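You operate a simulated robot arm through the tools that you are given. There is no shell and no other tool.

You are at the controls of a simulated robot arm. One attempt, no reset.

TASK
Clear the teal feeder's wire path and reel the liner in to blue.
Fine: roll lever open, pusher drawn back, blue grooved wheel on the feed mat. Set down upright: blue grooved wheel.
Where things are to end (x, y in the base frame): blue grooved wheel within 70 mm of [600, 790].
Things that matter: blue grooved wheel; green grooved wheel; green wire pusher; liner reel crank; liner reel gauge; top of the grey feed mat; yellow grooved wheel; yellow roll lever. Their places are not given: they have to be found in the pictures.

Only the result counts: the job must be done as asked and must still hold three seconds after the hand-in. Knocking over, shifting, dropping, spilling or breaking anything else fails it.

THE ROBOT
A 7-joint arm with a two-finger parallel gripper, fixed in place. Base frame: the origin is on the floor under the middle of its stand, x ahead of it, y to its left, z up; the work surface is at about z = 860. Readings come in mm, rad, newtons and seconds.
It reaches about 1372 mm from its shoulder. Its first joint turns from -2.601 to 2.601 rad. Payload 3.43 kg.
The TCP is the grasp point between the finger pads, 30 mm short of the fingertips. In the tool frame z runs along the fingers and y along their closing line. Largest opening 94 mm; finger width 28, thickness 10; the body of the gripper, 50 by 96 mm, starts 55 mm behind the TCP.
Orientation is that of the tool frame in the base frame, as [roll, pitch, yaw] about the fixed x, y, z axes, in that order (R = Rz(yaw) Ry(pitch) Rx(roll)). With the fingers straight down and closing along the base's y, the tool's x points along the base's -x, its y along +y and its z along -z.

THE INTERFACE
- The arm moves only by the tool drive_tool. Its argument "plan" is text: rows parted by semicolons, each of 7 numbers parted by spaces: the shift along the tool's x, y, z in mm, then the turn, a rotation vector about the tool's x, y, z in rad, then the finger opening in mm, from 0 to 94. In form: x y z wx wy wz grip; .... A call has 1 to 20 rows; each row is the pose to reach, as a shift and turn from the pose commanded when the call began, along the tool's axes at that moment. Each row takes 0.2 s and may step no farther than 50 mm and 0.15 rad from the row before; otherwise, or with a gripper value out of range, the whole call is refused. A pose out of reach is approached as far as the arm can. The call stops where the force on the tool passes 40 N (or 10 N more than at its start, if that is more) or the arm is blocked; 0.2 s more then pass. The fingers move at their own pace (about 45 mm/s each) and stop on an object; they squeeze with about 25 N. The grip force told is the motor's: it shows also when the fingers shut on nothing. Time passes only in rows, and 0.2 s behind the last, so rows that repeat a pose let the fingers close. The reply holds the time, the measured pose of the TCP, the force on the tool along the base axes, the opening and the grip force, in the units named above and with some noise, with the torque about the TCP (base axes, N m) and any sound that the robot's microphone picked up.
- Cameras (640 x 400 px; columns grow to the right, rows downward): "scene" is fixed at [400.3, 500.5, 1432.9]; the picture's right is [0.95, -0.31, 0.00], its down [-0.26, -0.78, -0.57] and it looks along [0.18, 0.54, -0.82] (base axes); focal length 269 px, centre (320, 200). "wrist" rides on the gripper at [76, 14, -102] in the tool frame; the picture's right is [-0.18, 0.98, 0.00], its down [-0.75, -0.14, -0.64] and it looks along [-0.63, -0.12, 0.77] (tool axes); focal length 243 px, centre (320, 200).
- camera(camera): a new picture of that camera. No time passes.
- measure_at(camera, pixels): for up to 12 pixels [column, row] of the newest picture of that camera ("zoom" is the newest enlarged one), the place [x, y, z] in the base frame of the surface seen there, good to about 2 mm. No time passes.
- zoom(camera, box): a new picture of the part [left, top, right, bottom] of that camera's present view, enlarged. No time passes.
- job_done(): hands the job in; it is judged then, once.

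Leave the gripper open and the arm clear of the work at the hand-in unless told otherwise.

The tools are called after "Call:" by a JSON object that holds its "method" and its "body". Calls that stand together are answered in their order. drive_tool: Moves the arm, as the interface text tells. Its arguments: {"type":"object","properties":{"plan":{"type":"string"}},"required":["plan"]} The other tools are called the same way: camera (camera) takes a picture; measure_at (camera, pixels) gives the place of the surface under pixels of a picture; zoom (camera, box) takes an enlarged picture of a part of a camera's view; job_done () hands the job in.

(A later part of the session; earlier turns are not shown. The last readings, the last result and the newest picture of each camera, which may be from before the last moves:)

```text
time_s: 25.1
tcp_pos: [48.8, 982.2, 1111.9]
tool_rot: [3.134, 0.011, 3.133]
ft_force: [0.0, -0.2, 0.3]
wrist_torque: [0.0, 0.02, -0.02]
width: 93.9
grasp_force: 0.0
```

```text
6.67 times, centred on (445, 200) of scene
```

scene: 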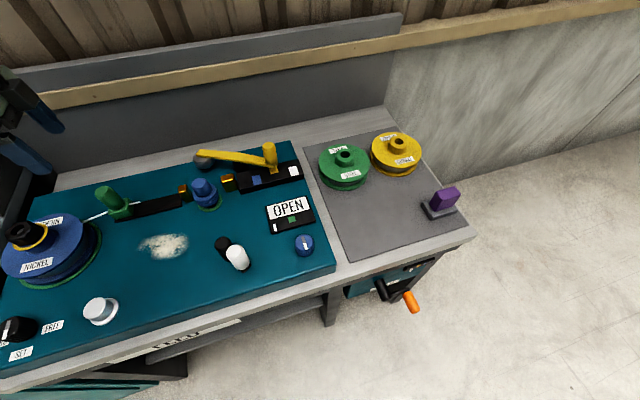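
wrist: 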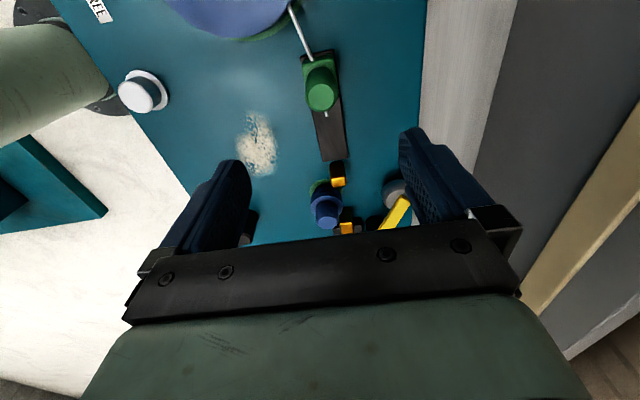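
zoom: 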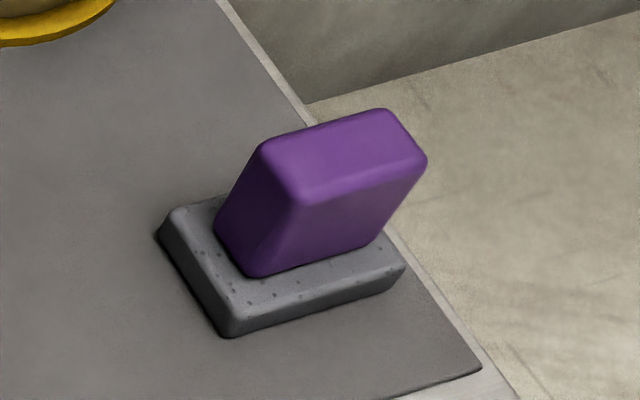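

No other small wheels are visible on the mat or feeder. To be sure, I raise the hand, pull it back to about y≈720, and turn the camera to look at the other sides of the cell.

Call:
{"method": "drive_tool", "body": {"plan": "0 -30 -15 0 0 0 94; 0 -60 -30 0 0 0 94; 0 -100 -45 0 0 0 94; 0 -140 -60 0 0 0 94; 0 -180 -80 0 0 0 94; 0 -220 -100 0 0 0 94; 0 -260 -120 0 0 0 94; 0 -260 -120 0 0 0 94"}}

Call:
{"method": "drive_tool", "body": {"plan": "0 0 0 0 0 0.15 94; 0 0 0 0 0 0.3 94; 0 0 0 0 0 0.45 94; 0 0 0 0 0 0.6 94; 0 0 0 0 0 0.75 94; 0 0 0 0 0 0.9 94; 0 0 0 0 0 1.05 94; 0 0 0 0 0 1.2 94; 0 0 0 0 0 1.35 94; 0 0 0 0 0 1.5 94; 0 0 0 0 0 1.5 94"}}

Call:
{"method": "camera", "body": {"camera": "wrist"}}

Call:
{"method": "camera", "body": {"camera": "scene"}}

```text
time_s: 26.9
tcp_pos: [43.6, 740.8, 1192.1]
tool_rot: [3.091, 0.012, 3.133]
ft_force: [0.9, 0.7, 0.3]
wrist_torque: [0.0, 0.01, -0.01]
width: 94.1
grasp_force: 0.0
out of reach, approached as far as the arm can: row 6, 7, 8
```

```text
time_s: 29.3
tcp_pos: [72.2, 749.0, 1178.9]
tool_rot: [3.118, -0.027, 1.667]
ft_force: [0.2, 0.6, -0.8]
wrist_torque: [0.01, 0.0, 0.0]
width: 94.1
grasp_force: 0.1
out of reach, approached as far as the arm can: row 1, 2, 3, 4, 5, 6, 7, 8, 9, 10, 11
```

```text
taken
```

wrist: 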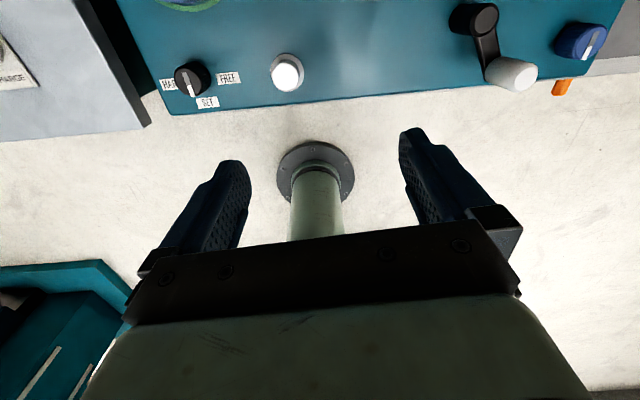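

```text
taken
```

scene: 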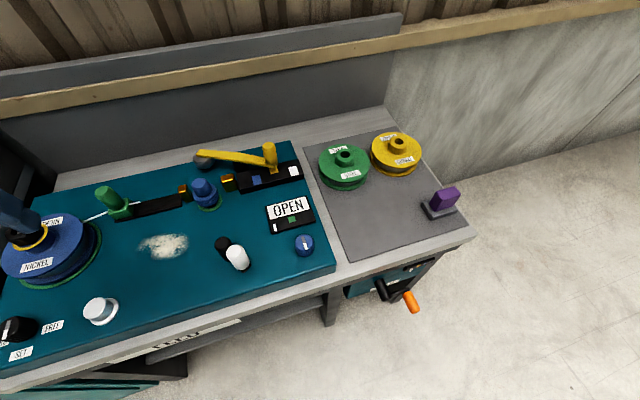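

The camera now looks back at the robot pedestal. Other work stations show at the left, including a teal one at lower left and a grey one at upper left. I rotate further to see the −x side, lowering a bit to stay within reach.

Call:
{"method": "drive_tool", "body": {"plan": "10 0 20 0 0 0.1 94; 20 0 40 0 0 0.2 94; 30 0 60 0 0 0.35 94; 40 0 60 0 0 0.5 94; 40 0 60 0 0 0.65 94; 40 0 60 0 0 0.8 94; 40 0 60 0 0 0.95 94; 40 0 60 0 0 1.1 94; 40 0 60 0 0 1.1 94"}}

Call:
{"method": "camera", "body": {"camera": "wrist"}}

```text
time_s: 31.3
tcp_pos: [104.7, 754.7, 1165.4]
tool_rot: [3.119, -0.008, 1.624]
ft_force: [0.3, 0.1, -0.2]
wrist_torque: [0.01, -0.02, -0.01]
width: 94.0
grasp_force: 0.0
out of reach, approached as far as the arm can: row 1, 2, 3, 4, 5, 6, 7, 8, 9
```

```text
taken
```

wrist: 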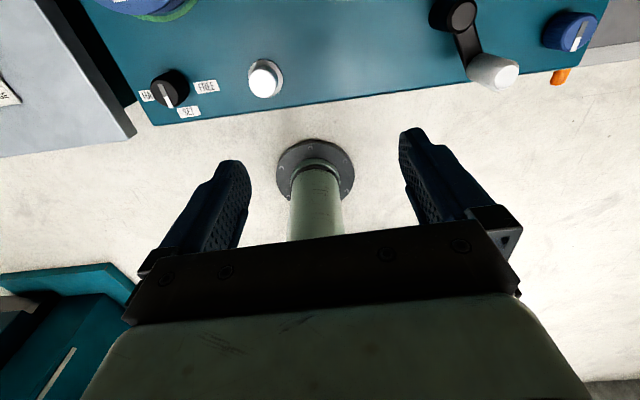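

Rotation in that direction hits a joint limit. I turn back the other way and check the pose as I go.

Call:
{"method": "drive_tool", "body": {"plan": "0 0 0 0 0 -0.15 94; 0 0 0 0 0 -0.3 94; 0 0 0 0 0 -0.45 94; 0 0 0 0 0 -0.6 94; 0 0 0 0 0 -0.75 94; 0 0 0 0 0 -0.9 94; 0 0 0 0 0 -1.05 94; 0 0 0 0 0 -1.2 94; 0 0 0 0 0 -1.2 94"}}

```text
time_s: 33.3
tcp_pos: [107.8, 752.6, 1165.5]
tool_rot: [3.125, 0.018, 2.827]
ft_force: [-0.8, 0.4, -1.2]
wrist_torque: [-0.01, 0.02, 0.03]
width: 94.0
grasp_force: 0.1
```

The commanded pose follows the achieved one. I restore the yaw to π and level the tool.

Call:
{"method": "drive_tool", "body": {"plan": "0 0 0 0.008 0.009 -0.12 94; 0 0 0 0.016 0.018 -0.24 94; 0 0 0 0.016 0.018 -0.314 94; 0 0 0 0.016 0.018 -0.314 94"}}

```text
time_s: 34.3
tcp_pos: [106.9, 755.1, 1163.6]
tool_rot: [3.134, 0.005, 3.139]
ft_force: [-0.3, 0.5, 0.3]
wrist_torque: [-0.03, -0.02, -0.01]
width: 94.0
grasp_force: 0.0
```

Now I move to about [-130, 880, 1120] so the wrist camera looks obliquely at the NICKEL spool and its star knob.

Call:
{"method": "drive_tool", "body": {"plan": "39 21 7 0 0 0 94; 78 42 14 0 0 0 94; 117 63 21 0 0 0 94; 156 84 28 0 0 0 94; 195 105 35 0 0 0 94; 237 125 43 0 0 0 94; 237 125 43 0 0 0 94"}}

Call:
{"method": "camera", "body": {"camera": "wrist"}}

Call:
{"method": "zoom", "body": {"camera": "wrist", "box": [240, 50, 420, 230]}}

```text
time_s: 35.9
tcp_pos: [-131.4, 881.9, 1122.3]
tool_rot: [-3.14, 0.001, 3.136]
ft_force: [0.2, -0.4, -0.3]
wrist_torque: [0.04, -0.01, 0.0]
width: 94.1
grasp_force: 0.2
```

```text
taken
```

wrist: 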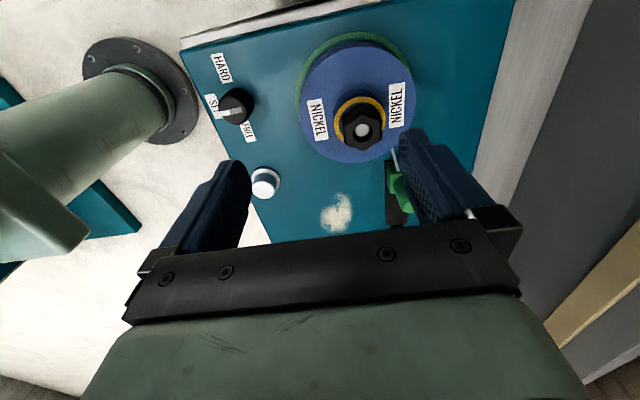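

```text
2.22 times, centred on (330, 140) of wrist
```

zoom: 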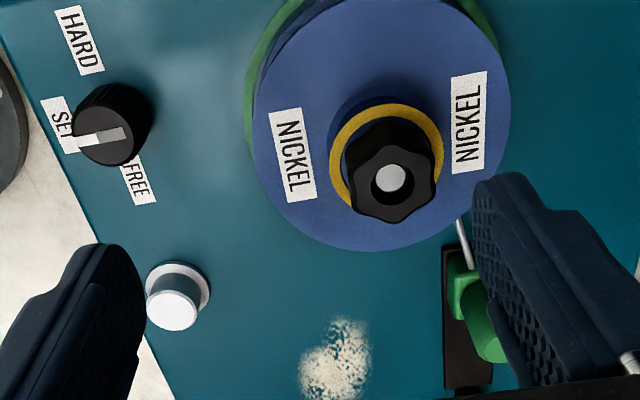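

The brake dial points at SET, and the spool sits under a black lobed nut with a yellow collar. Before deciding, I check the small drive roll: if it does not come off, the NICKEL spool is certainly the "blue grooved wheel". I move above the drive roll's knob for an accurate measurement.

Call:
{"method": "drive_tool", "body": {"plan": "-43 8 6 0 0 0 94; -86 16 12 0 0 0 94; -129 24 18 0 0 0 94; -172 32 24 0 0 0 94; -215 40 30 0 0 0 94; -258 48 36 0 0 0 94; -301 56 42 0 0 0 94; -344 64 50 0 0 0 94; -383 72 58 0 0 0 94; -383 72 58 0 0 0 94"}}

Call:
{"method": "camera", "body": {"camera": "wrist"}}

Call:
{"method": "zoom", "body": {"camera": "wrist", "box": [250, 50, 410, 190]}}

```text
time_s: 38.1
tcp_pos: [255.2, 952.3, 1062.2]
tool_rot: [-3.139, 0.001, 3.14]
ft_force: [0.7, -0.2, 0.1]
wrist_torque: [0.04, -0.01, -0.01]
width: 93.8
grasp_force: 0.1
```

```text
taken
```

wrist: 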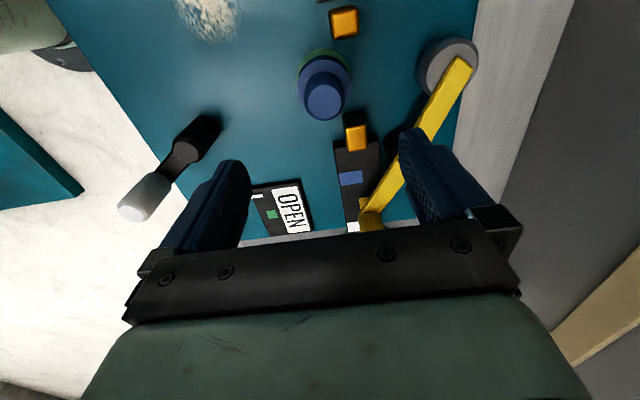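

```text
2.86 times, centred on (330, 120) of wrist
```

zoom: 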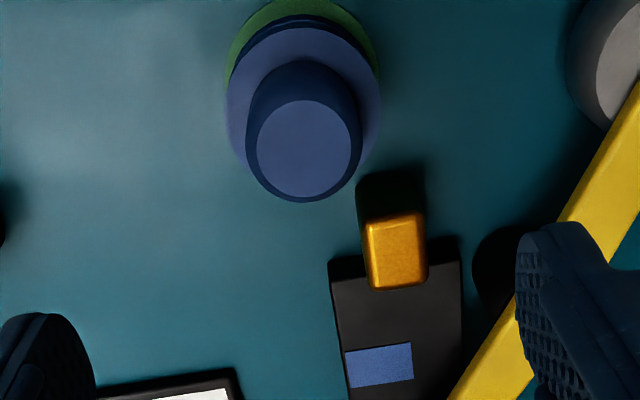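

I measure the drive roll's knob, flange and green disc.

Call:
{"method": "measure_at", "body": {"camera": "zoom", "pixels": [[303, 148], [258, 150], [350, 148], [303, 105], [303, 192], [240, 120], [372, 120], [300, 42], [235, 45], [370, 45], [300, 5], [252, 130]]}}

```text
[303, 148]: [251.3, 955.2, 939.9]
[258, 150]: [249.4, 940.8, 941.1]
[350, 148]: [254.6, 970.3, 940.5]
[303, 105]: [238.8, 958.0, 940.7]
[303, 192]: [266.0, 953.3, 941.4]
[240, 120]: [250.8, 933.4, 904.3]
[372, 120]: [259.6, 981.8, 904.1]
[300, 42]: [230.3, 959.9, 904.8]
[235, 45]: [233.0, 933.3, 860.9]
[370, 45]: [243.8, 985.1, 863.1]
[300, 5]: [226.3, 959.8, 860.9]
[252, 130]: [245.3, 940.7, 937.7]
```

The drive roll's knob centre is [252, 955.5], from z 904 to 941. I lower over it and grip lightly to test whether it can move upward at all, only a few mm while watching the force.

Call:
{"method": "drive_tool", "body": {"plan": "3 3 40 0 0 0 94; 3 3 80 0 0 0 94; 3 3 118 0 0 0 94; 3 3 118 0 0 0 60; 3 3 118 0 0 0 42; 3 3 118 0 0 0 42"}}

Call:
{"method": "camera", "body": {"camera": "wrist"}}

```text
time_s: 39.5
tcp_pos: [248.3, 954.7, 947.5]
tool_rot: [-3.139, 0.002, 3.139]
ft_force: [0.1, 3.3, -1.1]
wrist_torque: [0.09, -0.01, 0.01]
width: 44.0
grasp_force: 1.7
```

```text
taken
```

wrist: 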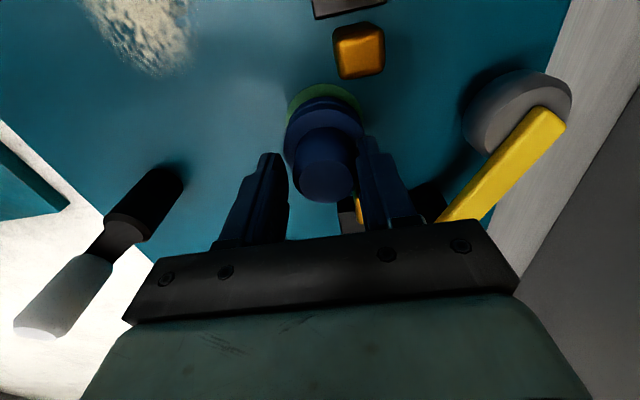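

The fingers bracket the knob. I close on it fully and read the forces.

Call:
{"method": "drive_tool", "body": {"plan": "0 1 0 0 0 0 30; 0 1 0 0 0 0 20; 0 1 0 0 0 0 20; 0 1 0 0 0 0 20"}}

```text
time_s: 40.5
tcp_pos: [249.8, 957.3, 946.2]
tool_rot: [3.139, 0.001, 3.14]
ft_force: [-7.1, 27.9, 1.2]
wrist_torque: [0.26, 0.42, 0.12]
width: 37.2
grasp_force: 24.8
```

There is a 28 N side force toward +y, so I shift the hand +2 mm in y to relieve it.

Call:
{"method": "drive_tool", "body": {"plan": "0 1.5 0 0 0 0 20; 0 2.5 0 0 0 0 20; 0 2.5 0 0 0 0 20"}}

```text
time_s: 41.3
tcp_pos: [250.1, 957.6, 946.4]
tool_rot: [-3.14, 0.001, 3.141]
ft_force: [-10.7, 12.9, 4.5]
wrist_torque: [0.84, 0.4, 0.06]
width: 37.3
grasp_force: 25.2
```

It is held firmly sideways by its shaft. Now a gentle 4 mm upward pull.

Call:
{"method": "drive_tool", "body": {"plan": "0 1 -1 0 0 0 20; 0 1 -2 0 0 0 20; 0 1 -3 0 0 0 20; 0 1 -4 0 0 0 20; 0 1 -4 0 0 0 20"}}

Call:
{"method": "camera", "body": {"camera": "wrist"}}

```text
time_s: 42.5
tcp_pos: [252.0, 957.7, 951.4]
tool_rot: [-3.136, 0.002, 3.138]
ft_force: [-1.9, -0.8, -2.4]
wrist_torque: [-0.05, 0.03, 0.02]
width: 37.2
grasp_force: 25.1
```

```text
taken
```

wrist: 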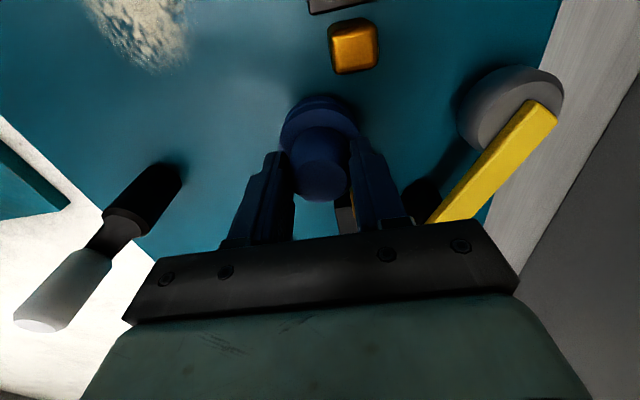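

The roll followed upward with only about 2.4 N of load, and the green disc under it has gone dark. So the small drive roll is a removable part with a "seated" indicator. I look closer before deciding.

Call:
{"method": "camera", "body": {"camera": "scene"}}

Call:
{"method": "zoom", "body": {"camera": "wrist", "box": [240, 60, 420, 220]}}

Call:
{"method": "zoom", "body": {"camera": "scene", "box": [170, 135, 330, 255]}}

```text
taken
```

scene: 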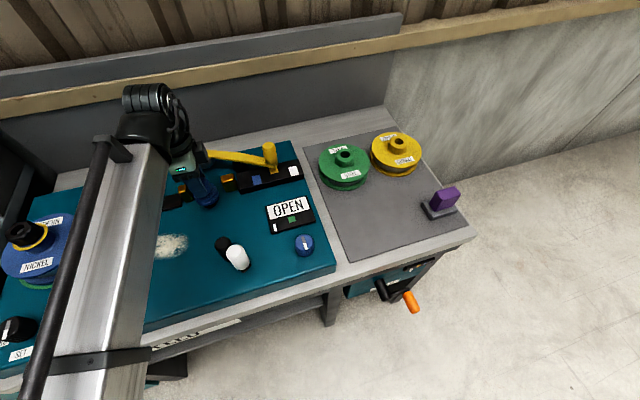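

```text
2.50 times, centred on (330, 140) of wrist
```

zoom: 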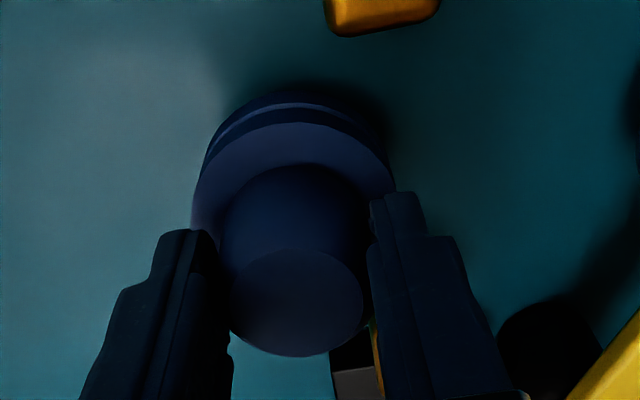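

```text
3.33 times, centred on (250, 195) of scene
```

zoom: 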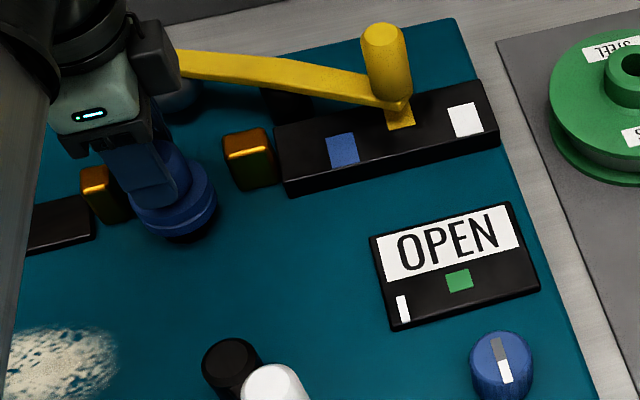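

The drive roll turns out to be removable too, so I need more evidence before moving anything for good. I set it back down the same 5 mm and check that the green ring comes back.

Call:
{"method": "drive_tool", "body": {"plan": "0 0 1.5 0 0 0 20; 0 0 3 0 0 0 20; 0 0 4.5 0 0 0 20; 0 0 4.5 0 0 0 20"}}

Call:
{"method": "camera", "body": {"camera": "wrist"}}

```text
time_s: 43.5
tcp_pos: [251.1, 956.8, 946.4]
tool_rot: [-3.14, 0.003, 3.137]
ft_force: [1.5, -0.6, 4.5]
wrist_torque: [0.06, -0.22, -0.03]
width: 37.1
grasp_force: 24.5
```

```text
taken
```

wrist: 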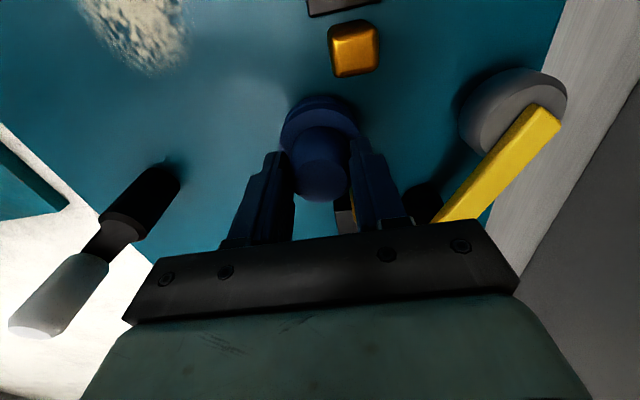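

It touches down with 4.5 N. I release the fingers and see whether the ring returns.

Call:
{"method": "drive_tool", "body": {"plan": "0 0 0.5 0 0 0 25; 0 0 0 0 0 0 40; 0 0 0 0 0 0 55; 0 0 0 0 0 0 70; 0 0 0 0 0 0 85; 0 0 0 0 0 0 85"}}

Call:
{"method": "camera", "body": {"camera": "wrist"}}

```text
time_s: 44.9
tcp_pos: [251.0, 957.5, 947.9]
tool_rot: [-3.141, 0.002, 3.14]
ft_force: [0.6, 0.3, -0.3]
wrist_torque: [-0.02, 0.02, 0.02]
width: 85.1
grasp_force: 0.0
```

```text
taken
```

wrist: 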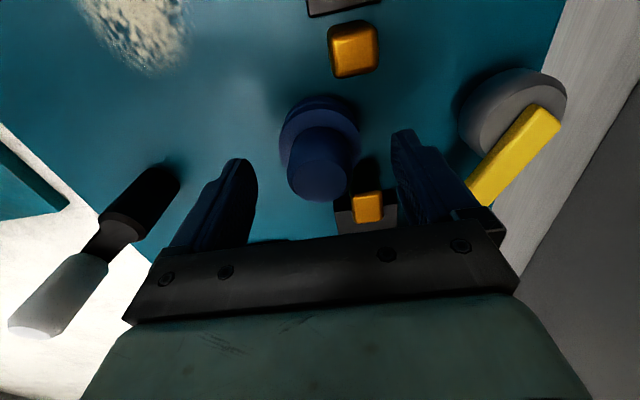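

The ring is still dark. I rise a little and measure the roll's height against before, when the knob top was 941 and the flange 904.

Call:
{"method": "drive_tool", "body": {"plan": "0 0 -40 0 0 0 94; 0 0 -80 0 0 0 94; 0 0 -113 0 0 0 94; 0 0 -113 0 0 0 94"}}

Call:
{"method": "camera", "body": {"camera": "wrist"}}

Call:
{"method": "zoom", "body": {"camera": "wrist", "box": [250, 50, 410, 190]}}

Call:
{"method": "camera", "body": {"camera": "scene"}}

Call:
{"method": "zoom", "body": {"camera": "scene", "box": [170, 135, 250, 225]}}

```text
time_s: 45.9
tcp_pos: [253.0, 956.9, 1059.6]
tool_rot: [-3.137, 0.002, 3.139]
ft_force: [-0.1, -0.6, -0.4]
wrist_torque: [0.0, 0.01, -0.02]
width: 93.9
grasp_force: 0.0
```

```text
taken
```

wrist: 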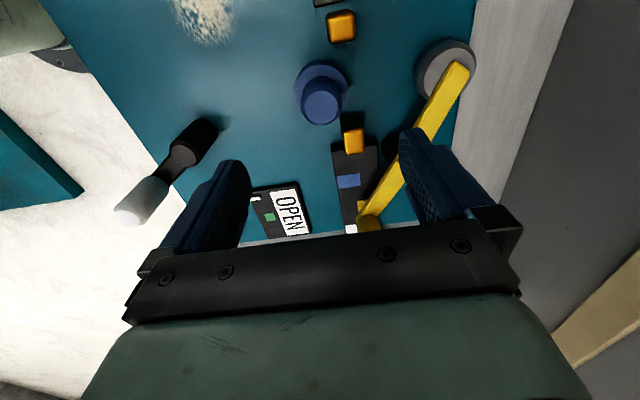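

```text
2.86 times, centred on (330, 120) of wrist
```

zoom: 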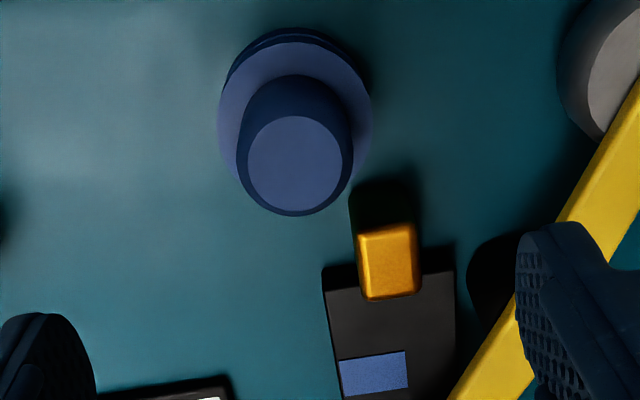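

```text
taken
```

scene: 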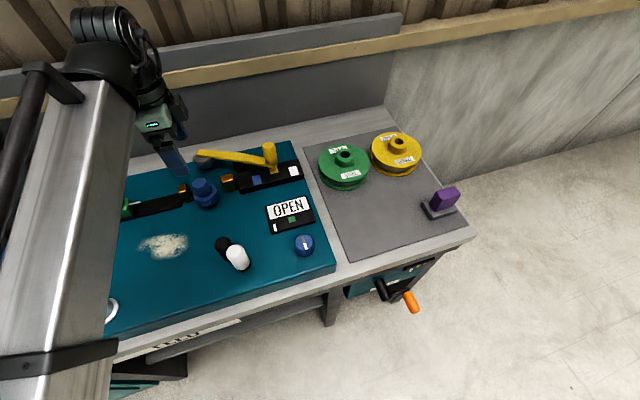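

```text
4.44 times, centred on (210, 180) of scene
```

zoom: 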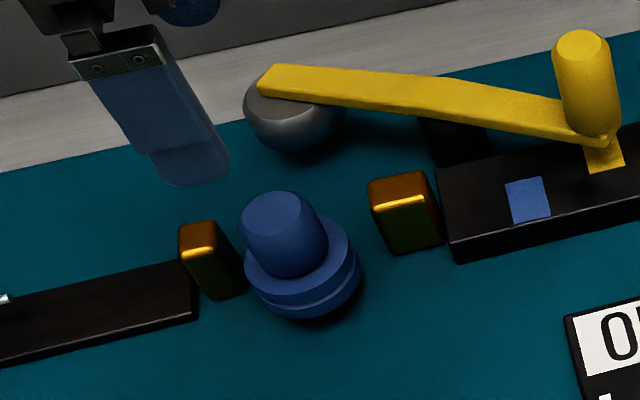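

The ring stays dark. I measure the roll position now to see whether it is fully seated.

Call:
{"method": "measure_at", "body": {"camera": "wrist", "pixels": [[322, 106], [310, 106], [336, 106], [322, 92], [322, 120], [322, 65], [300, 95], [347, 90]]}}

Call:
{"method": "measure_at", "body": {"camera": "zoom", "pixels": [[275, 215], [330, 250], [255, 270], [300, 305], [340, 290], [300, 325], [260, 300], [365, 270]]}}

```text
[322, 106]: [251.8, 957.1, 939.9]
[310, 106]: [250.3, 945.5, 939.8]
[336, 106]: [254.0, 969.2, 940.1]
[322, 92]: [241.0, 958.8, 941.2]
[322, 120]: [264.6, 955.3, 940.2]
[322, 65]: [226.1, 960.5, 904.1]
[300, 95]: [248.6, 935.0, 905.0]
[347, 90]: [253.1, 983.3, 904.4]
```

```text
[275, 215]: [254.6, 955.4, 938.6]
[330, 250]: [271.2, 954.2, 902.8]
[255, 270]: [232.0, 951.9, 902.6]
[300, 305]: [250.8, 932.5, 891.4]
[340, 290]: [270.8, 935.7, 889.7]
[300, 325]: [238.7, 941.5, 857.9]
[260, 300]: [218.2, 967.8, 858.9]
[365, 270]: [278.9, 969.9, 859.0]
```

The roll sits at the same height, about 2 mm off in y. Next I search the surroundings for spare green or yellow small wheels. I raise the hand, move to about [100, 850, 1150] and turn the camera the other way around.

Call:
{"method": "drive_tool", "body": {"plan": "30 -20 -18 0 0 0 94; 60 -40 -36 0 0 0 94; 90 -60 -54 0 0 0 94; 120 -80 -72 0 0 0 94; 150 -100 -90 0 0 0 94; 150 -100 -90 0 0 -0.15 94; 150 -100 -90 0 0 -0.3 94; 150 -100 -90 0 0 -0.45 94; 150 -100 -90 0 0 -0.6 94; 150 -100 -90 0 0 -0.75 94; 150 -100 -90 0 0 -0.9 94; 150 -100 -90 0 0 -1.05 94; 150 -100 -90 0 0 -1.2 94; 150 -100 -90 0 0 -1.35 94; 150 -100 -90 0 0 -1.5 94; 150 -100 -90 0 0 -1.5 94"}}

Call:
{"method": "camera", "body": {"camera": "wrist"}}

```text
time_s: 49.3
tcp_pos: [100.8, 857.2, 1149.7]
tool_rot: [-3.139, -0.002, -1.643]
ft_force: [-0.5, 0.2, 0.8]
wrist_torque: [0.01, 0.02, -0.02]
width: 94.3
grasp_force: 0.1
```

```text
taken
```

wrist: 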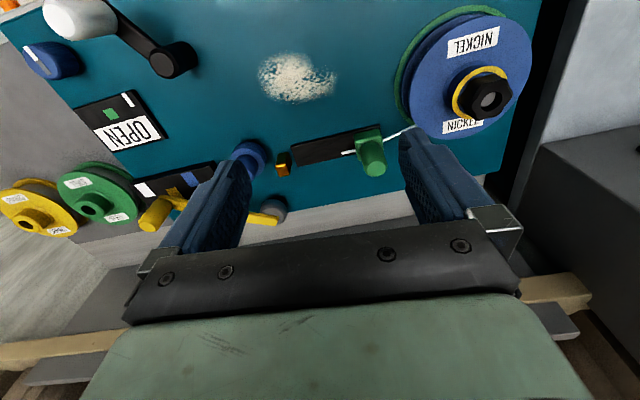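

The camera now looks toward the back wall and no spare wheels show there. I rotate further to look at the −x side.

Call:
{"method": "drive_tool", "body": {"plan": "0 0 0 0 0 -0.15 94; 0 0 0 0 0 -0.3 94; 0 0 0 0 0 -0.45 94; 0 0 0 0 0 -0.6 94; 0 0 0 0 0 -0.75 94; 0 0 0 0 0 -0.9 94; 0 0 0 0 0 -1.05 94; 0 0 0 0 0 -1.2 94; 0 0 0 0 0 -1.35 94; 0 0 0 0 0 -1.35 94"}}

Call:
{"method": "camera", "body": {"camera": "wrist"}}

```text
time_s: 51.5
tcp_pos: [100.9, 858.1, 1150.2]
tool_rot: [3.14, -0.002, -0.292]
ft_force: [-0.5, -0.4, -0.9]
wrist_torque: [-0.01, 0.01, -0.01]
width: 94.2
grasp_force: 0.1
```

```text
taken
```

wrist: 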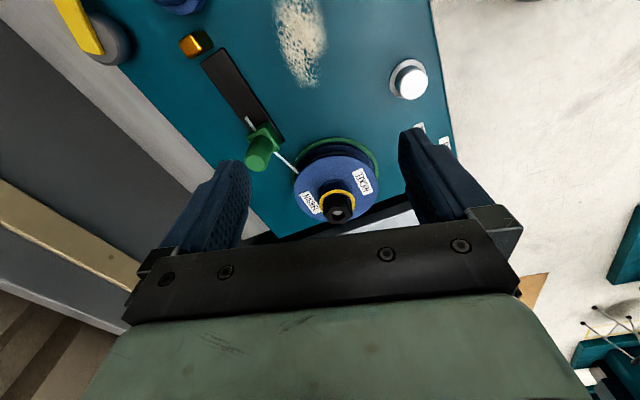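

To see the other stations on the −x side, I tilt the tool upward by about 0.6 rad.

Call:
{"method": "drive_tool", "body": {"plan": "0 0 -10 0 -0.15 0 94; 0 0 -20 0 -0.3 0 94; 0 0 -30 0 -0.45 0 94; 0 0 -40 0 -0.6 0 94; 0 0 -40 0 -0.6 0 94"}}

Call:
{"method": "camera", "body": {"camera": "wrist"}}

```text
time_s: 52.7
tcp_pos: [100.6, 859.3, 1189.6]
tool_rot: [3.139, 0.602, -0.297]
ft_force: [-0.3, 0.2, 0.9]
wrist_torque: [0.05, -0.01, 0.01]
width: 94.1
grasp_force: 0.0
```

```text
taken
```

wrist: 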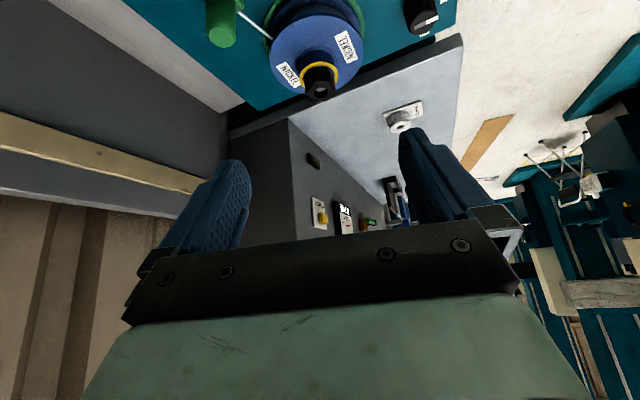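

Other stations are visible: a grey machine next to the feeder and a teal rack at right. I zoom in on them.

Call:
{"method": "zoom", "body": {"camera": "wrist", "box": [270, 60, 470, 240]}}

Call:
{"method": "zoom", "body": {"camera": "wrist", "box": [470, 40, 640, 240]}}

Call:
{"method": "zoom", "body": {"camera": "wrist", "box": [500, 220, 640, 400]}}

```text
2.22 times, centred on (370, 150) of wrist
```

zoom: 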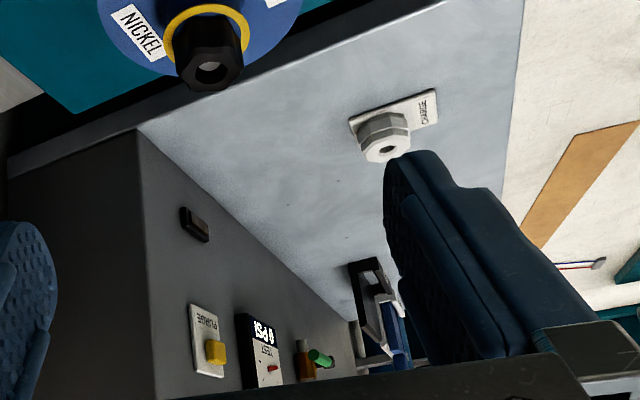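

```text
2.00 times, centred on (555, 140) of wrist
```

zoom: 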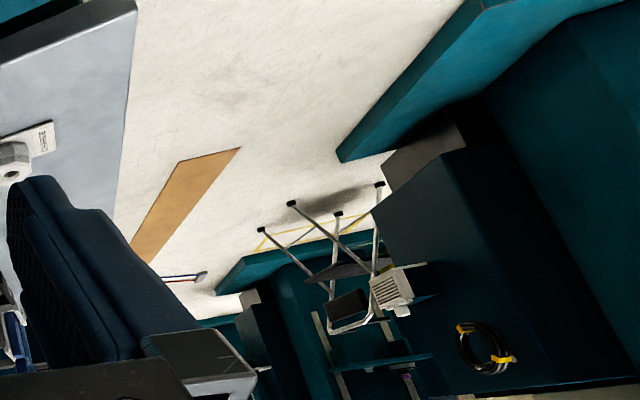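

```text
2.22 times, centred on (570, 310) of wrist
```

zoom: 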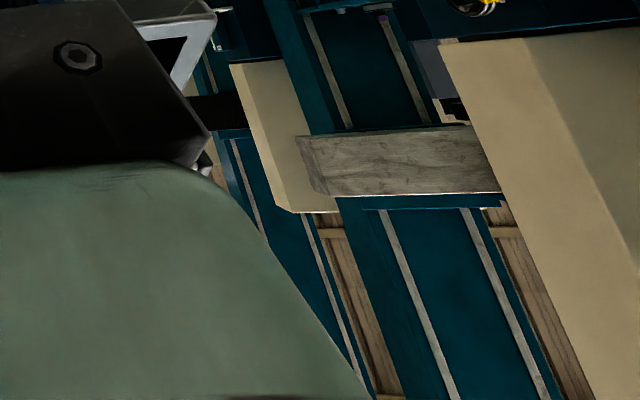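

No spare small wheels so far, only a separate grey station and background props. I level the tool and turn back so I can inspect the mat area directly from above.

Call:
{"method": "drive_tool", "body": {"plan": "0 0 0 0 0.15 0 94; 0 0 0 0 0.3 0 94; 0 0 0 0 0.45 0 94; 0 0 0 0 0.602 0 94; 0 0 0 0 0.602 0 94"}}

Call:
{"method": "drive_tool", "body": {"plan": "0 0 0 0 0 0.15 94; 0 0 0 0 0 0.3 94; 0 0 0 0 0 0.45 94; 0 0 0 0 0 0.6 94; 0 0 0 0 0 0.75 94; 0 0 0 0 0 0.9 94; 0 0 0 0 0 1.05 94; 0 0 0 0 0 1.2 94; 0 0 0 0 0 1.35 94; 0 0 0 0 0 1.5 94; 0 0 0 0 0 1.65 94; 0 0 0 0 0 1.8 94; 0 0 0 0 0 1.95 94; 0 0 0 0 0 2.1 94; 0 0 0 0 0 2.25 94; 0 0 0 0 0 2.4 94; 0 0 0 0 0 2.55 94; 0 0 0 0 0 2.7 94; 0 0 0 0 0 2.845 94; 0 0 0 0 0 2.845 94"}}

```text
refused: row 4 steps farther than a row can; nothing moved
```

```text
time_s: 56.9
tcp_pos: [101.1, 858.6, 1189.6]
tool_rot: [2.949, -0.568, -3.085]
ft_force: [1.3, -0.2, 1.0]
wrist_torque: [0.03, 0.05, 0.02]
width: 93.9
grasp_force: 0.1
```

The first call was refused, so the second one rotated while still tilted. I computed the levelling turn in the tool frame as (0.171, −0.571, 0) and apply it in four steps.

Call:
{"method": "drive_tool", "body": {"plan": "0 0 0 0.0427 -0.1425 0 94; 0 0 0 0.0855 -0.285 0 94; 0 0 0 0.128 -0.428 0 94; 0 0 0 0.171 -0.57 0 94; 0 0 0 0.171 -0.57 0 94"}}

```text
time_s: 58.1
tcp_pos: [101.3, 857.9, 1189.4]
tool_rot: [3.14, 0.001, -3.14]
ft_force: [0.0, 0.3, 0.5]
wrist_torque: [0.0, -0.01, 0.0]
width: 94.0
grasp_force: 0.1
```

The tool is level again. I move over toward the mat at about [540, 900, 1170] to inspect it from above.

Call:
{"method": "drive_tool", "body": {"plan": "-44 4 2 0 0 0 94; -88 8 4 0 0 0 94; -132 12 6 0 0 0 94; -176 16 8 0 0 0 94; -220 20 10 0 0 0 94; -264 24 12 0 0 0 94; -308 28 14 0 0 0 94; -352 32 16 0 0 0 94; -396 36 18 0 0 0 94; -440 42 20 0 0 0 94; -440 42 20 0 0 0 94"}}

Call:
{"method": "camera", "body": {"camera": "wrist"}}

Call:
{"method": "camera", "body": {"camera": "scene"}}

```text
time_s: 60.5
tcp_pos: [542.2, 899.5, 1168.2]
tool_rot: [3.141, -0.001, -3.14]
ft_force: [0.5, -0.1, 0.1]
wrist_torque: [0.0, -0.01, 0.0]
width: 94.1
grasp_force: 0.0
```

```text
taken
```

wrist: 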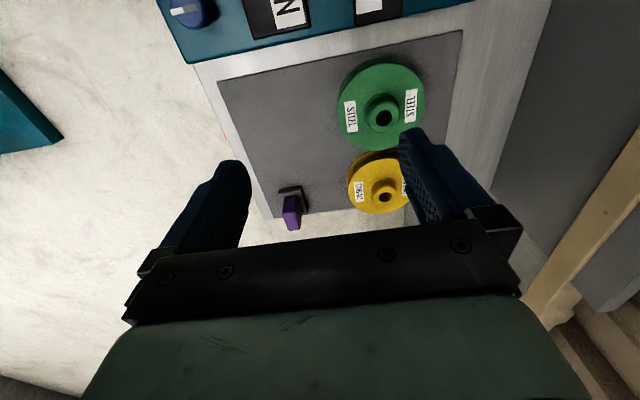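

```text
taken
```

scene: 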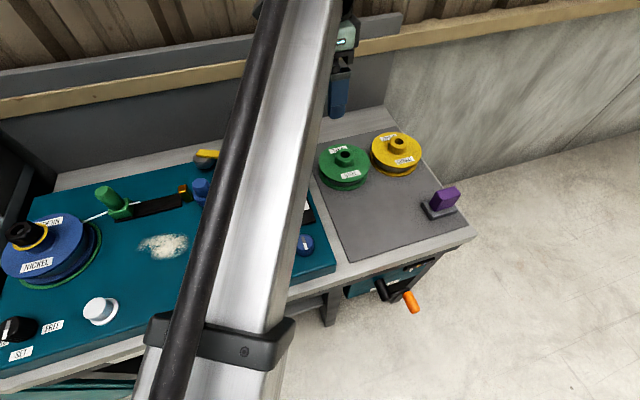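

The mat holds only the STEEL and COBALT wheels and the purple pad. The only green and yellow wheels in sight are those spools. While I think about that, I do the crank next. It is visible in the scene, so I zoom and measure it accurately.

Call:
{"method": "zoom", "body": {"camera": "scene", "box": [340, 250, 440, 320]}}

Call:
{"method": "measure_at", "body": {"camera": "zoom", "pixels": [[250, 230], [265, 280], [245, 265], [285, 270], [360, 235], [320, 250], [440, 270], [420, 290], [465, 280], [480, 370], [450, 375], [505, 355]]}}

```text
5.71 times, centred on (390, 285) of scene
```

zoom: 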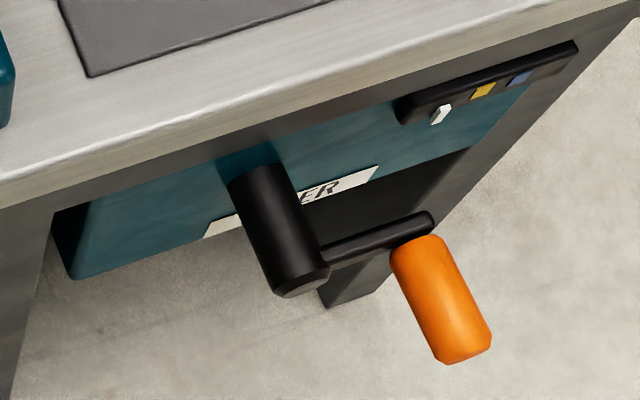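

```text
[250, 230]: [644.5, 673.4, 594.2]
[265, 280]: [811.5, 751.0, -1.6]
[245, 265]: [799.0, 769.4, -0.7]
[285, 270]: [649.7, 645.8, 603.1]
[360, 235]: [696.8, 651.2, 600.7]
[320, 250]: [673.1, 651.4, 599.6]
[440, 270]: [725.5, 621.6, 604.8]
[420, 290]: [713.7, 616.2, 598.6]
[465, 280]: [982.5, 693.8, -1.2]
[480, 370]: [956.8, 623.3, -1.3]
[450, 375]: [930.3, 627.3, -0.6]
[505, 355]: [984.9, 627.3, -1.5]
```

I take finer cross-sections over the handle and hub to fit their axes.

Call:
{"method": "measure_at", "body": {"camera": "zoom", "pixels": [[405, 290], [415, 295], [425, 298], [435, 300], [445, 302], [455, 300], [462, 298], [430, 250], [445, 335], [455, 350], [470, 340], [438, 345]]}}

Call:
{"method": "measure_at", "body": {"camera": "zoom", "pixels": [[240, 200], [250, 200], [260, 200], [270, 200], [280, 200], [288, 200], [255, 250], [270, 255], [290, 255], [305, 250], [315, 260], [300, 275]]}}

Call:
{"method": "zoom", "body": {"camera": "scene", "box": [400, 250, 450, 290]}}

Call:
{"method": "measure_at", "body": {"camera": "zoom", "pixels": [[160, 190], [235, 200], [300, 150], [305, 160], [370, 135], [460, 90], [200, 185], [340, 145], [430, 110], [240, 185], [225, 205]]}}

```text
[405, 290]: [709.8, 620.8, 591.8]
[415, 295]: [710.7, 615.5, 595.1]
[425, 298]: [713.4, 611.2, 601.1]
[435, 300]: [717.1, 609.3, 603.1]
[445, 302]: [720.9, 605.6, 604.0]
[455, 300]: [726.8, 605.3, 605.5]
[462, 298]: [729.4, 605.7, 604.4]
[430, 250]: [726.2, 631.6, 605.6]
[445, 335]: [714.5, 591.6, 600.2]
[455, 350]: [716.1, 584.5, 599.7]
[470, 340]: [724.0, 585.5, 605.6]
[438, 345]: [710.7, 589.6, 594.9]
```

```text
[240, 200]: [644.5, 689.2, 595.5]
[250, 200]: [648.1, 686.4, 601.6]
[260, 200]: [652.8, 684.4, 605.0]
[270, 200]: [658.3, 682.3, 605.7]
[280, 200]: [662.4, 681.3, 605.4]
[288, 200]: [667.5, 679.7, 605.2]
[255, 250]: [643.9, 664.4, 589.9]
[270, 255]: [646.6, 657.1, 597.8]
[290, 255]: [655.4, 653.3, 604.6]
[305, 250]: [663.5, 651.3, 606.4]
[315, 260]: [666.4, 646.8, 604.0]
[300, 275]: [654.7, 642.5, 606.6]
```

```text
10.00 times, centred on (425, 270) of scene
```

zoom: 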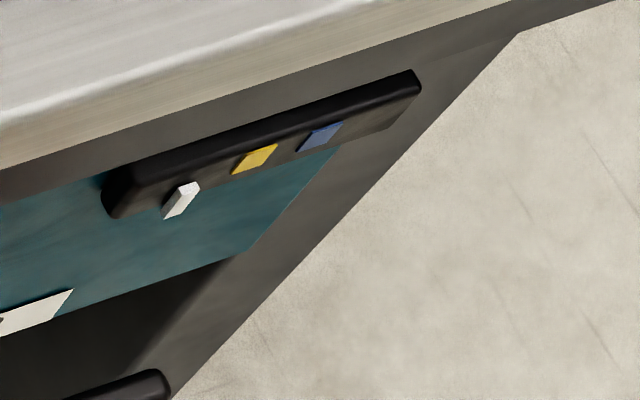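

```text
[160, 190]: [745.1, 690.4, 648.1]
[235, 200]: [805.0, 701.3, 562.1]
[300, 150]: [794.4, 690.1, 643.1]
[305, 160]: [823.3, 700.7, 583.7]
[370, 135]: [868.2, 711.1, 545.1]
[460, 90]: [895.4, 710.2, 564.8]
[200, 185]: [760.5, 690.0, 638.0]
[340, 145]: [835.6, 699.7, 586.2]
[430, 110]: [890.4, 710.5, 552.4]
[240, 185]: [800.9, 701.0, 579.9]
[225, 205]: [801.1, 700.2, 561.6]
```

The handle axis fits x≈726, z≈589, with y from 580 to 635 and radius ≈17. The hub axis fits x≈661, z≈588, so the crank radius is about 65 mm. On the gauge the white pointer is near x≈753, yellow near 779 and blue near 801. I move to the front with the fingers down and turned so they close along x, at about [726, 596, 1000].

Call:
{"method": "drive_tool", "body": {"plan": "-17 -28 15 0 0 -0.1428 94; -33 -55 30 0 0 -0.2856 94; -50 -83 46 0 0 -0.4284 94; -67 -110 61 0 0 -0.5712 94; -84 -138 76 0 0 -0.714 94; -100 -166 92 0 0 -0.8568 94; -117 -193 107 0 0 -0.9996 94; -134 -221 122 0 0 -1.1424 94; -150 -249 137 0 0 -1.2852 94; -167 -276 153 0 0 -1.428 94; -184 -304 168 0 0 -1.5708 94; -184 -304 168 0 0 -1.5708 94"}}

Call:
{"method": "camera", "body": {"camera": "wrist"}}

Call:
{"method": "camera", "body": {"camera": "scene"}}

```text
time_s: 63.1
tcp_pos: [724.1, 596.3, 997.8]
tool_rot: [3.139, 0.002, -1.568]
ft_force: [-0.1, 0.1, 0.5]
wrist_torque: [0.01, -0.02, -0.01]
width: 93.8
grasp_force: 0.1
```

```text
taken
```

wrist: 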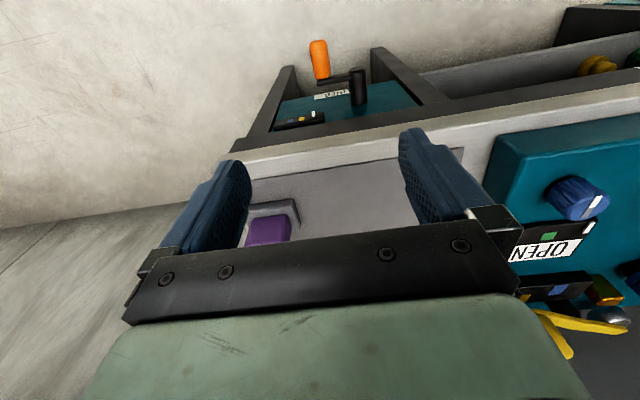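

```text
taken
```

scene: 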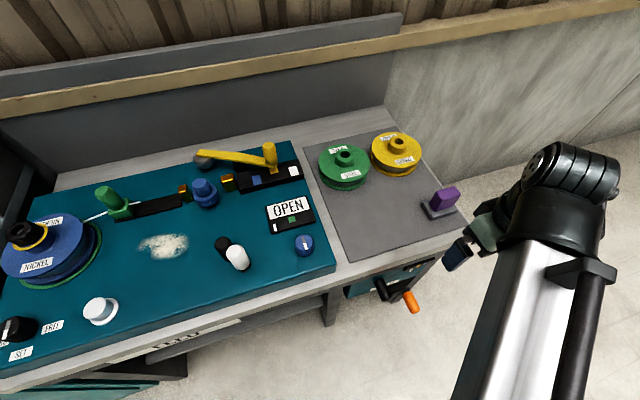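

The wrist view shows a shelf under the table at upper right, with something yellow at (597,65) and green at (635,58). I zoom in on it.

Call:
{"method": "zoom", "body": {"camera": "wrist", "box": [480, 0, 640, 130]}}

Call:
{"method": "zoom", "body": {"camera": "wrist", "box": [230, 30, 440, 160]}}

Call:
{"method": "measure_at", "body": {"camera": "wrist", "pixels": [[597, 62], [585, 70], [612, 65], [635, 58], [560, 75], [500, 80]]}}

```text
3.08 times, centred on (560, 65) of wrist
```

zoom: 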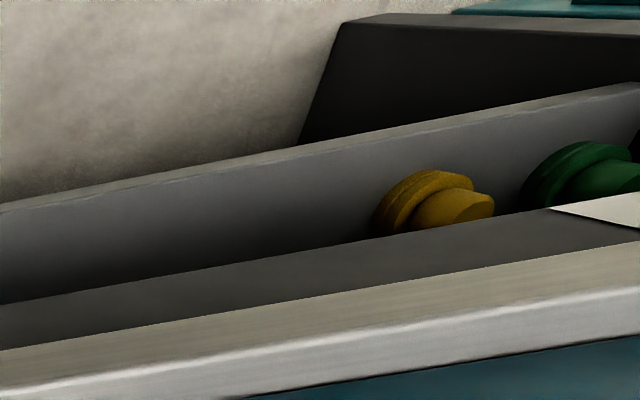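

```text
3.05 times, centred on (335, 95) of wrist
```

zoom: 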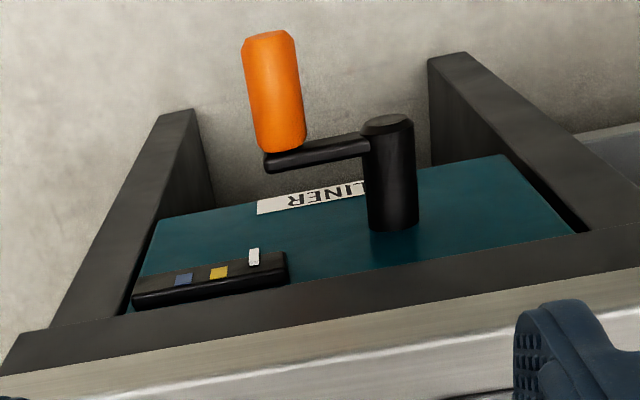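

```text
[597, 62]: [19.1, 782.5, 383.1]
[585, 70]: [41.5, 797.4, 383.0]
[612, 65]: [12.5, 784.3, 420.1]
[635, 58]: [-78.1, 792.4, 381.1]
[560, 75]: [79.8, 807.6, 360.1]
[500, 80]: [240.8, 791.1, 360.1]
```

That settles it. The spare yellow and green grooved wheels are drive rolls on the shelf under the table, so the "blue grooved wheel" is the small blue drive roll, and the NICKEL spool must stay put. Now for the crank: I lower the hand in front of the table toward the orange handle, first to z≈750.

Call:
{"method": "drive_tool", "body": {"plan": "0 -2 41 0 0 0 94; 0 -2 82 0 0 0 94; 0 -2 123 0 0 0 94; 0 -2 164 0 0 0 94; 0 -2 205 0 0 0 94; 0 -2 246 0 0 0 94; 0 -2 246 0 0 0 94"}}

Call:
{"method": "camera", "body": {"camera": "wrist"}}

Call:
{"method": "camera", "body": {"camera": "scene"}}

```text
time_s: 64.7
tcp_pos: [727.0, 597.5, 752.4]
tool_rot: [3.141, 0.001, -1.57]
ft_force: [-0.1, -0.5, 0.2]
wrist_torque: [-0.01, -0.03, 0.0]
width: 94.0
grasp_force: 0.0
```

```text
taken
```

wrist: 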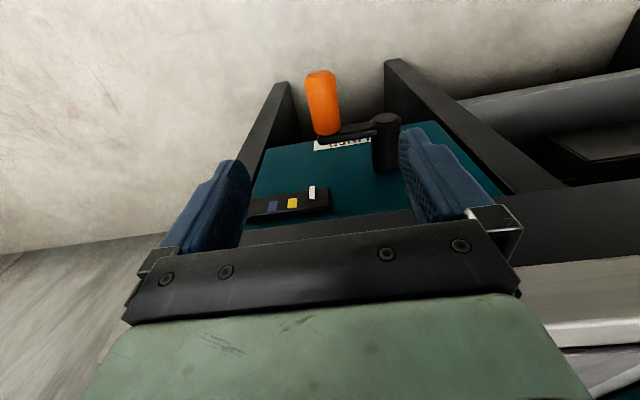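

```text
taken
```

scene: 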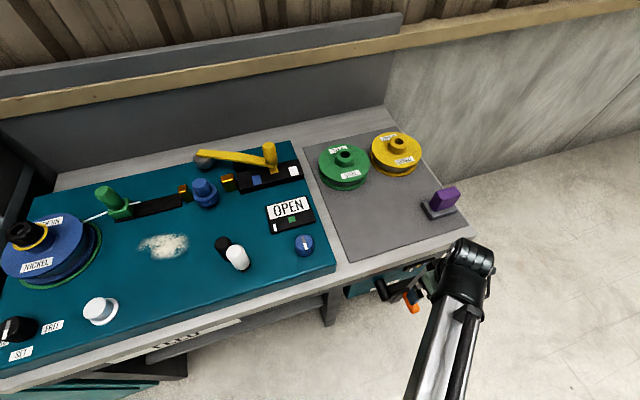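

From here the wrist camera sees the gauge and crank well. I measure the handle, hub, pointer and marks.

Call:
{"method": "zoom", "body": {"camera": "wrist", "box": [240, 60, 420, 220]}}

Call:
{"method": "measure_at", "body": {"camera": "wrist", "pixels": [[322, 100], [322, 85], [322, 125], [309, 100], [336, 100], [386, 120], [386, 150], [312, 192], [292, 203], [272, 206], [328, 200], [252, 208]]}}

```text
2.50 times, centred on (330, 140) of wrist
```

zoom: 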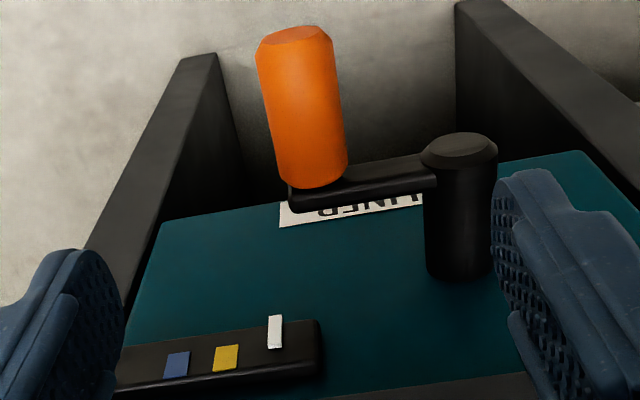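

```text
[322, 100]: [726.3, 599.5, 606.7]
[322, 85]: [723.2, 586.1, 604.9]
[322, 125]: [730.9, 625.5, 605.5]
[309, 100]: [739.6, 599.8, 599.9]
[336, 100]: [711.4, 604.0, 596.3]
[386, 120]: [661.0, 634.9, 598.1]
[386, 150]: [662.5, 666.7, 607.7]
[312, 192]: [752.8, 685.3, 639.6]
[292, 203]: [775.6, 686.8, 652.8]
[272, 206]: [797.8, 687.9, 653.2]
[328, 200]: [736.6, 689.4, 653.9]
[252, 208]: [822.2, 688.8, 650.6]
```

The pointer is at x≈753, yellow at 775.6 and blue at 797.8, so the pointer must travel about +45 mm. I lower onto the handle at z≈590 with the fingers straddling it.

Call:
{"method": "drive_tool", "body": {"plan": "0 1 41 0 0 0 94; 0 1 82 0 0 0 94; 0 1 122 0 0 0 94; 0 1 162 0 0 0 94; 0 1 162 0 0 0 94"}}

Call:
{"method": "camera", "body": {"camera": "wrist"}}

```text
time_s: 65.9
tcp_pos: [725.1, 598.8, 592.7]
tool_rot: [3.139, 0.001, -1.569]
ft_force: [0.9, 0.1, -0.3]
wrist_torque: [0.0, 0.03, 0.0]
width: 93.9
grasp_force: 0.2
```

```text
taken
```

wrist: 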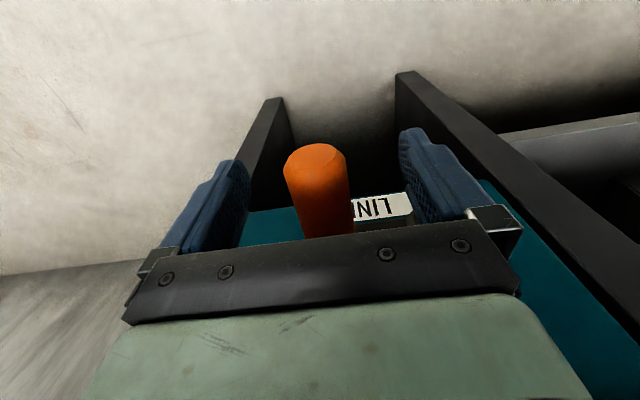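

The handle is between the fingers. I close the grip.

Call:
{"method": "drive_tool", "body": {"plan": "0 0 2 0 0 0 70; 0 0 2 0 0 0 50; 0 0 2 0 0 0 36; 0 0 2 0 0 0 25; 0 0 2 0 0 0 25; 0 0 2 0 0 0 25"}}

```text
time_s: 67.3
tcp_pos: [725.4, 597.7, 590.6]
tool_rot: [3.14, 0.002, -1.567]
ft_force: [3.7, -0.5, -1.6]
wrist_torque: [0.1, 0.0, -0.03]
width: 36.2
grasp_force: 45.1
```

The grip is well centred, with an opening of 36. I test turning upward (counter-clockwise seen from the front) by 30° along the arc of radius 64.5 about (661, 588.5).

Call:
{"method": "drive_tool", "body": {"plan": "0 0.3 -5.6 0 0 0 25; 0 1 -11.2 0 0 0 25; 0 2.2 -16.7 0 0 0 25; 0 3.9 -22 0 0 0 25; 0 6 -27.3 0 0 0 25; 0 8.6 -32.2 0 0 0 25; 0 8.6 -32.2 0 0 0 25"}}

Call:
{"method": "camera", "body": {"camera": "wrist"}}

Call:
{"method": "camera", "body": {"camera": "scene"}}

```text
time_s: 68.9
tcp_pos: [716.1, 597.9, 622.1]
tool_rot: [3.137, 0.0, -1.567]
ft_force: [0.0, -2.9, -1.9]
wrist_torque: [0.59, 0.03, -0.08]
width: 36.0
grasp_force: 45.1
```

```text
taken
```

wrist: 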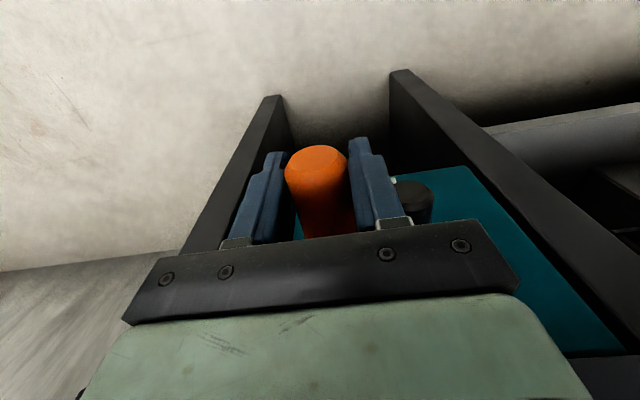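

```text
taken
```

scene: 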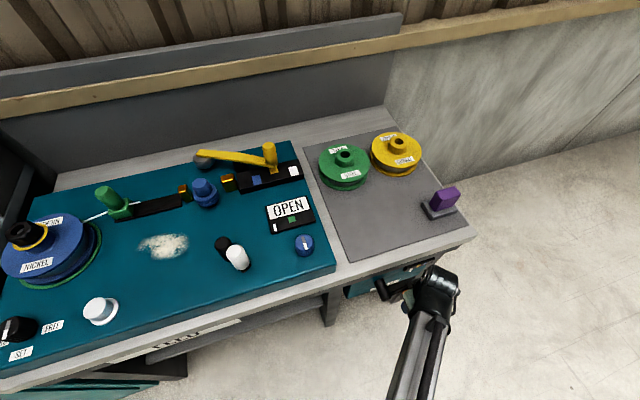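

It turns with little force. I check the gauge pointer in a scene zoom.

Call:
{"method": "zoom", "body": {"camera": "scene", "box": [390, 245, 450, 295]}}

```text
8.00 times, centred on (420, 270) of scene
```

zoom: 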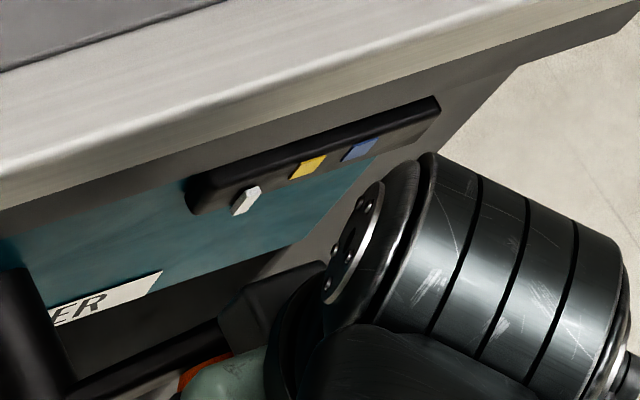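

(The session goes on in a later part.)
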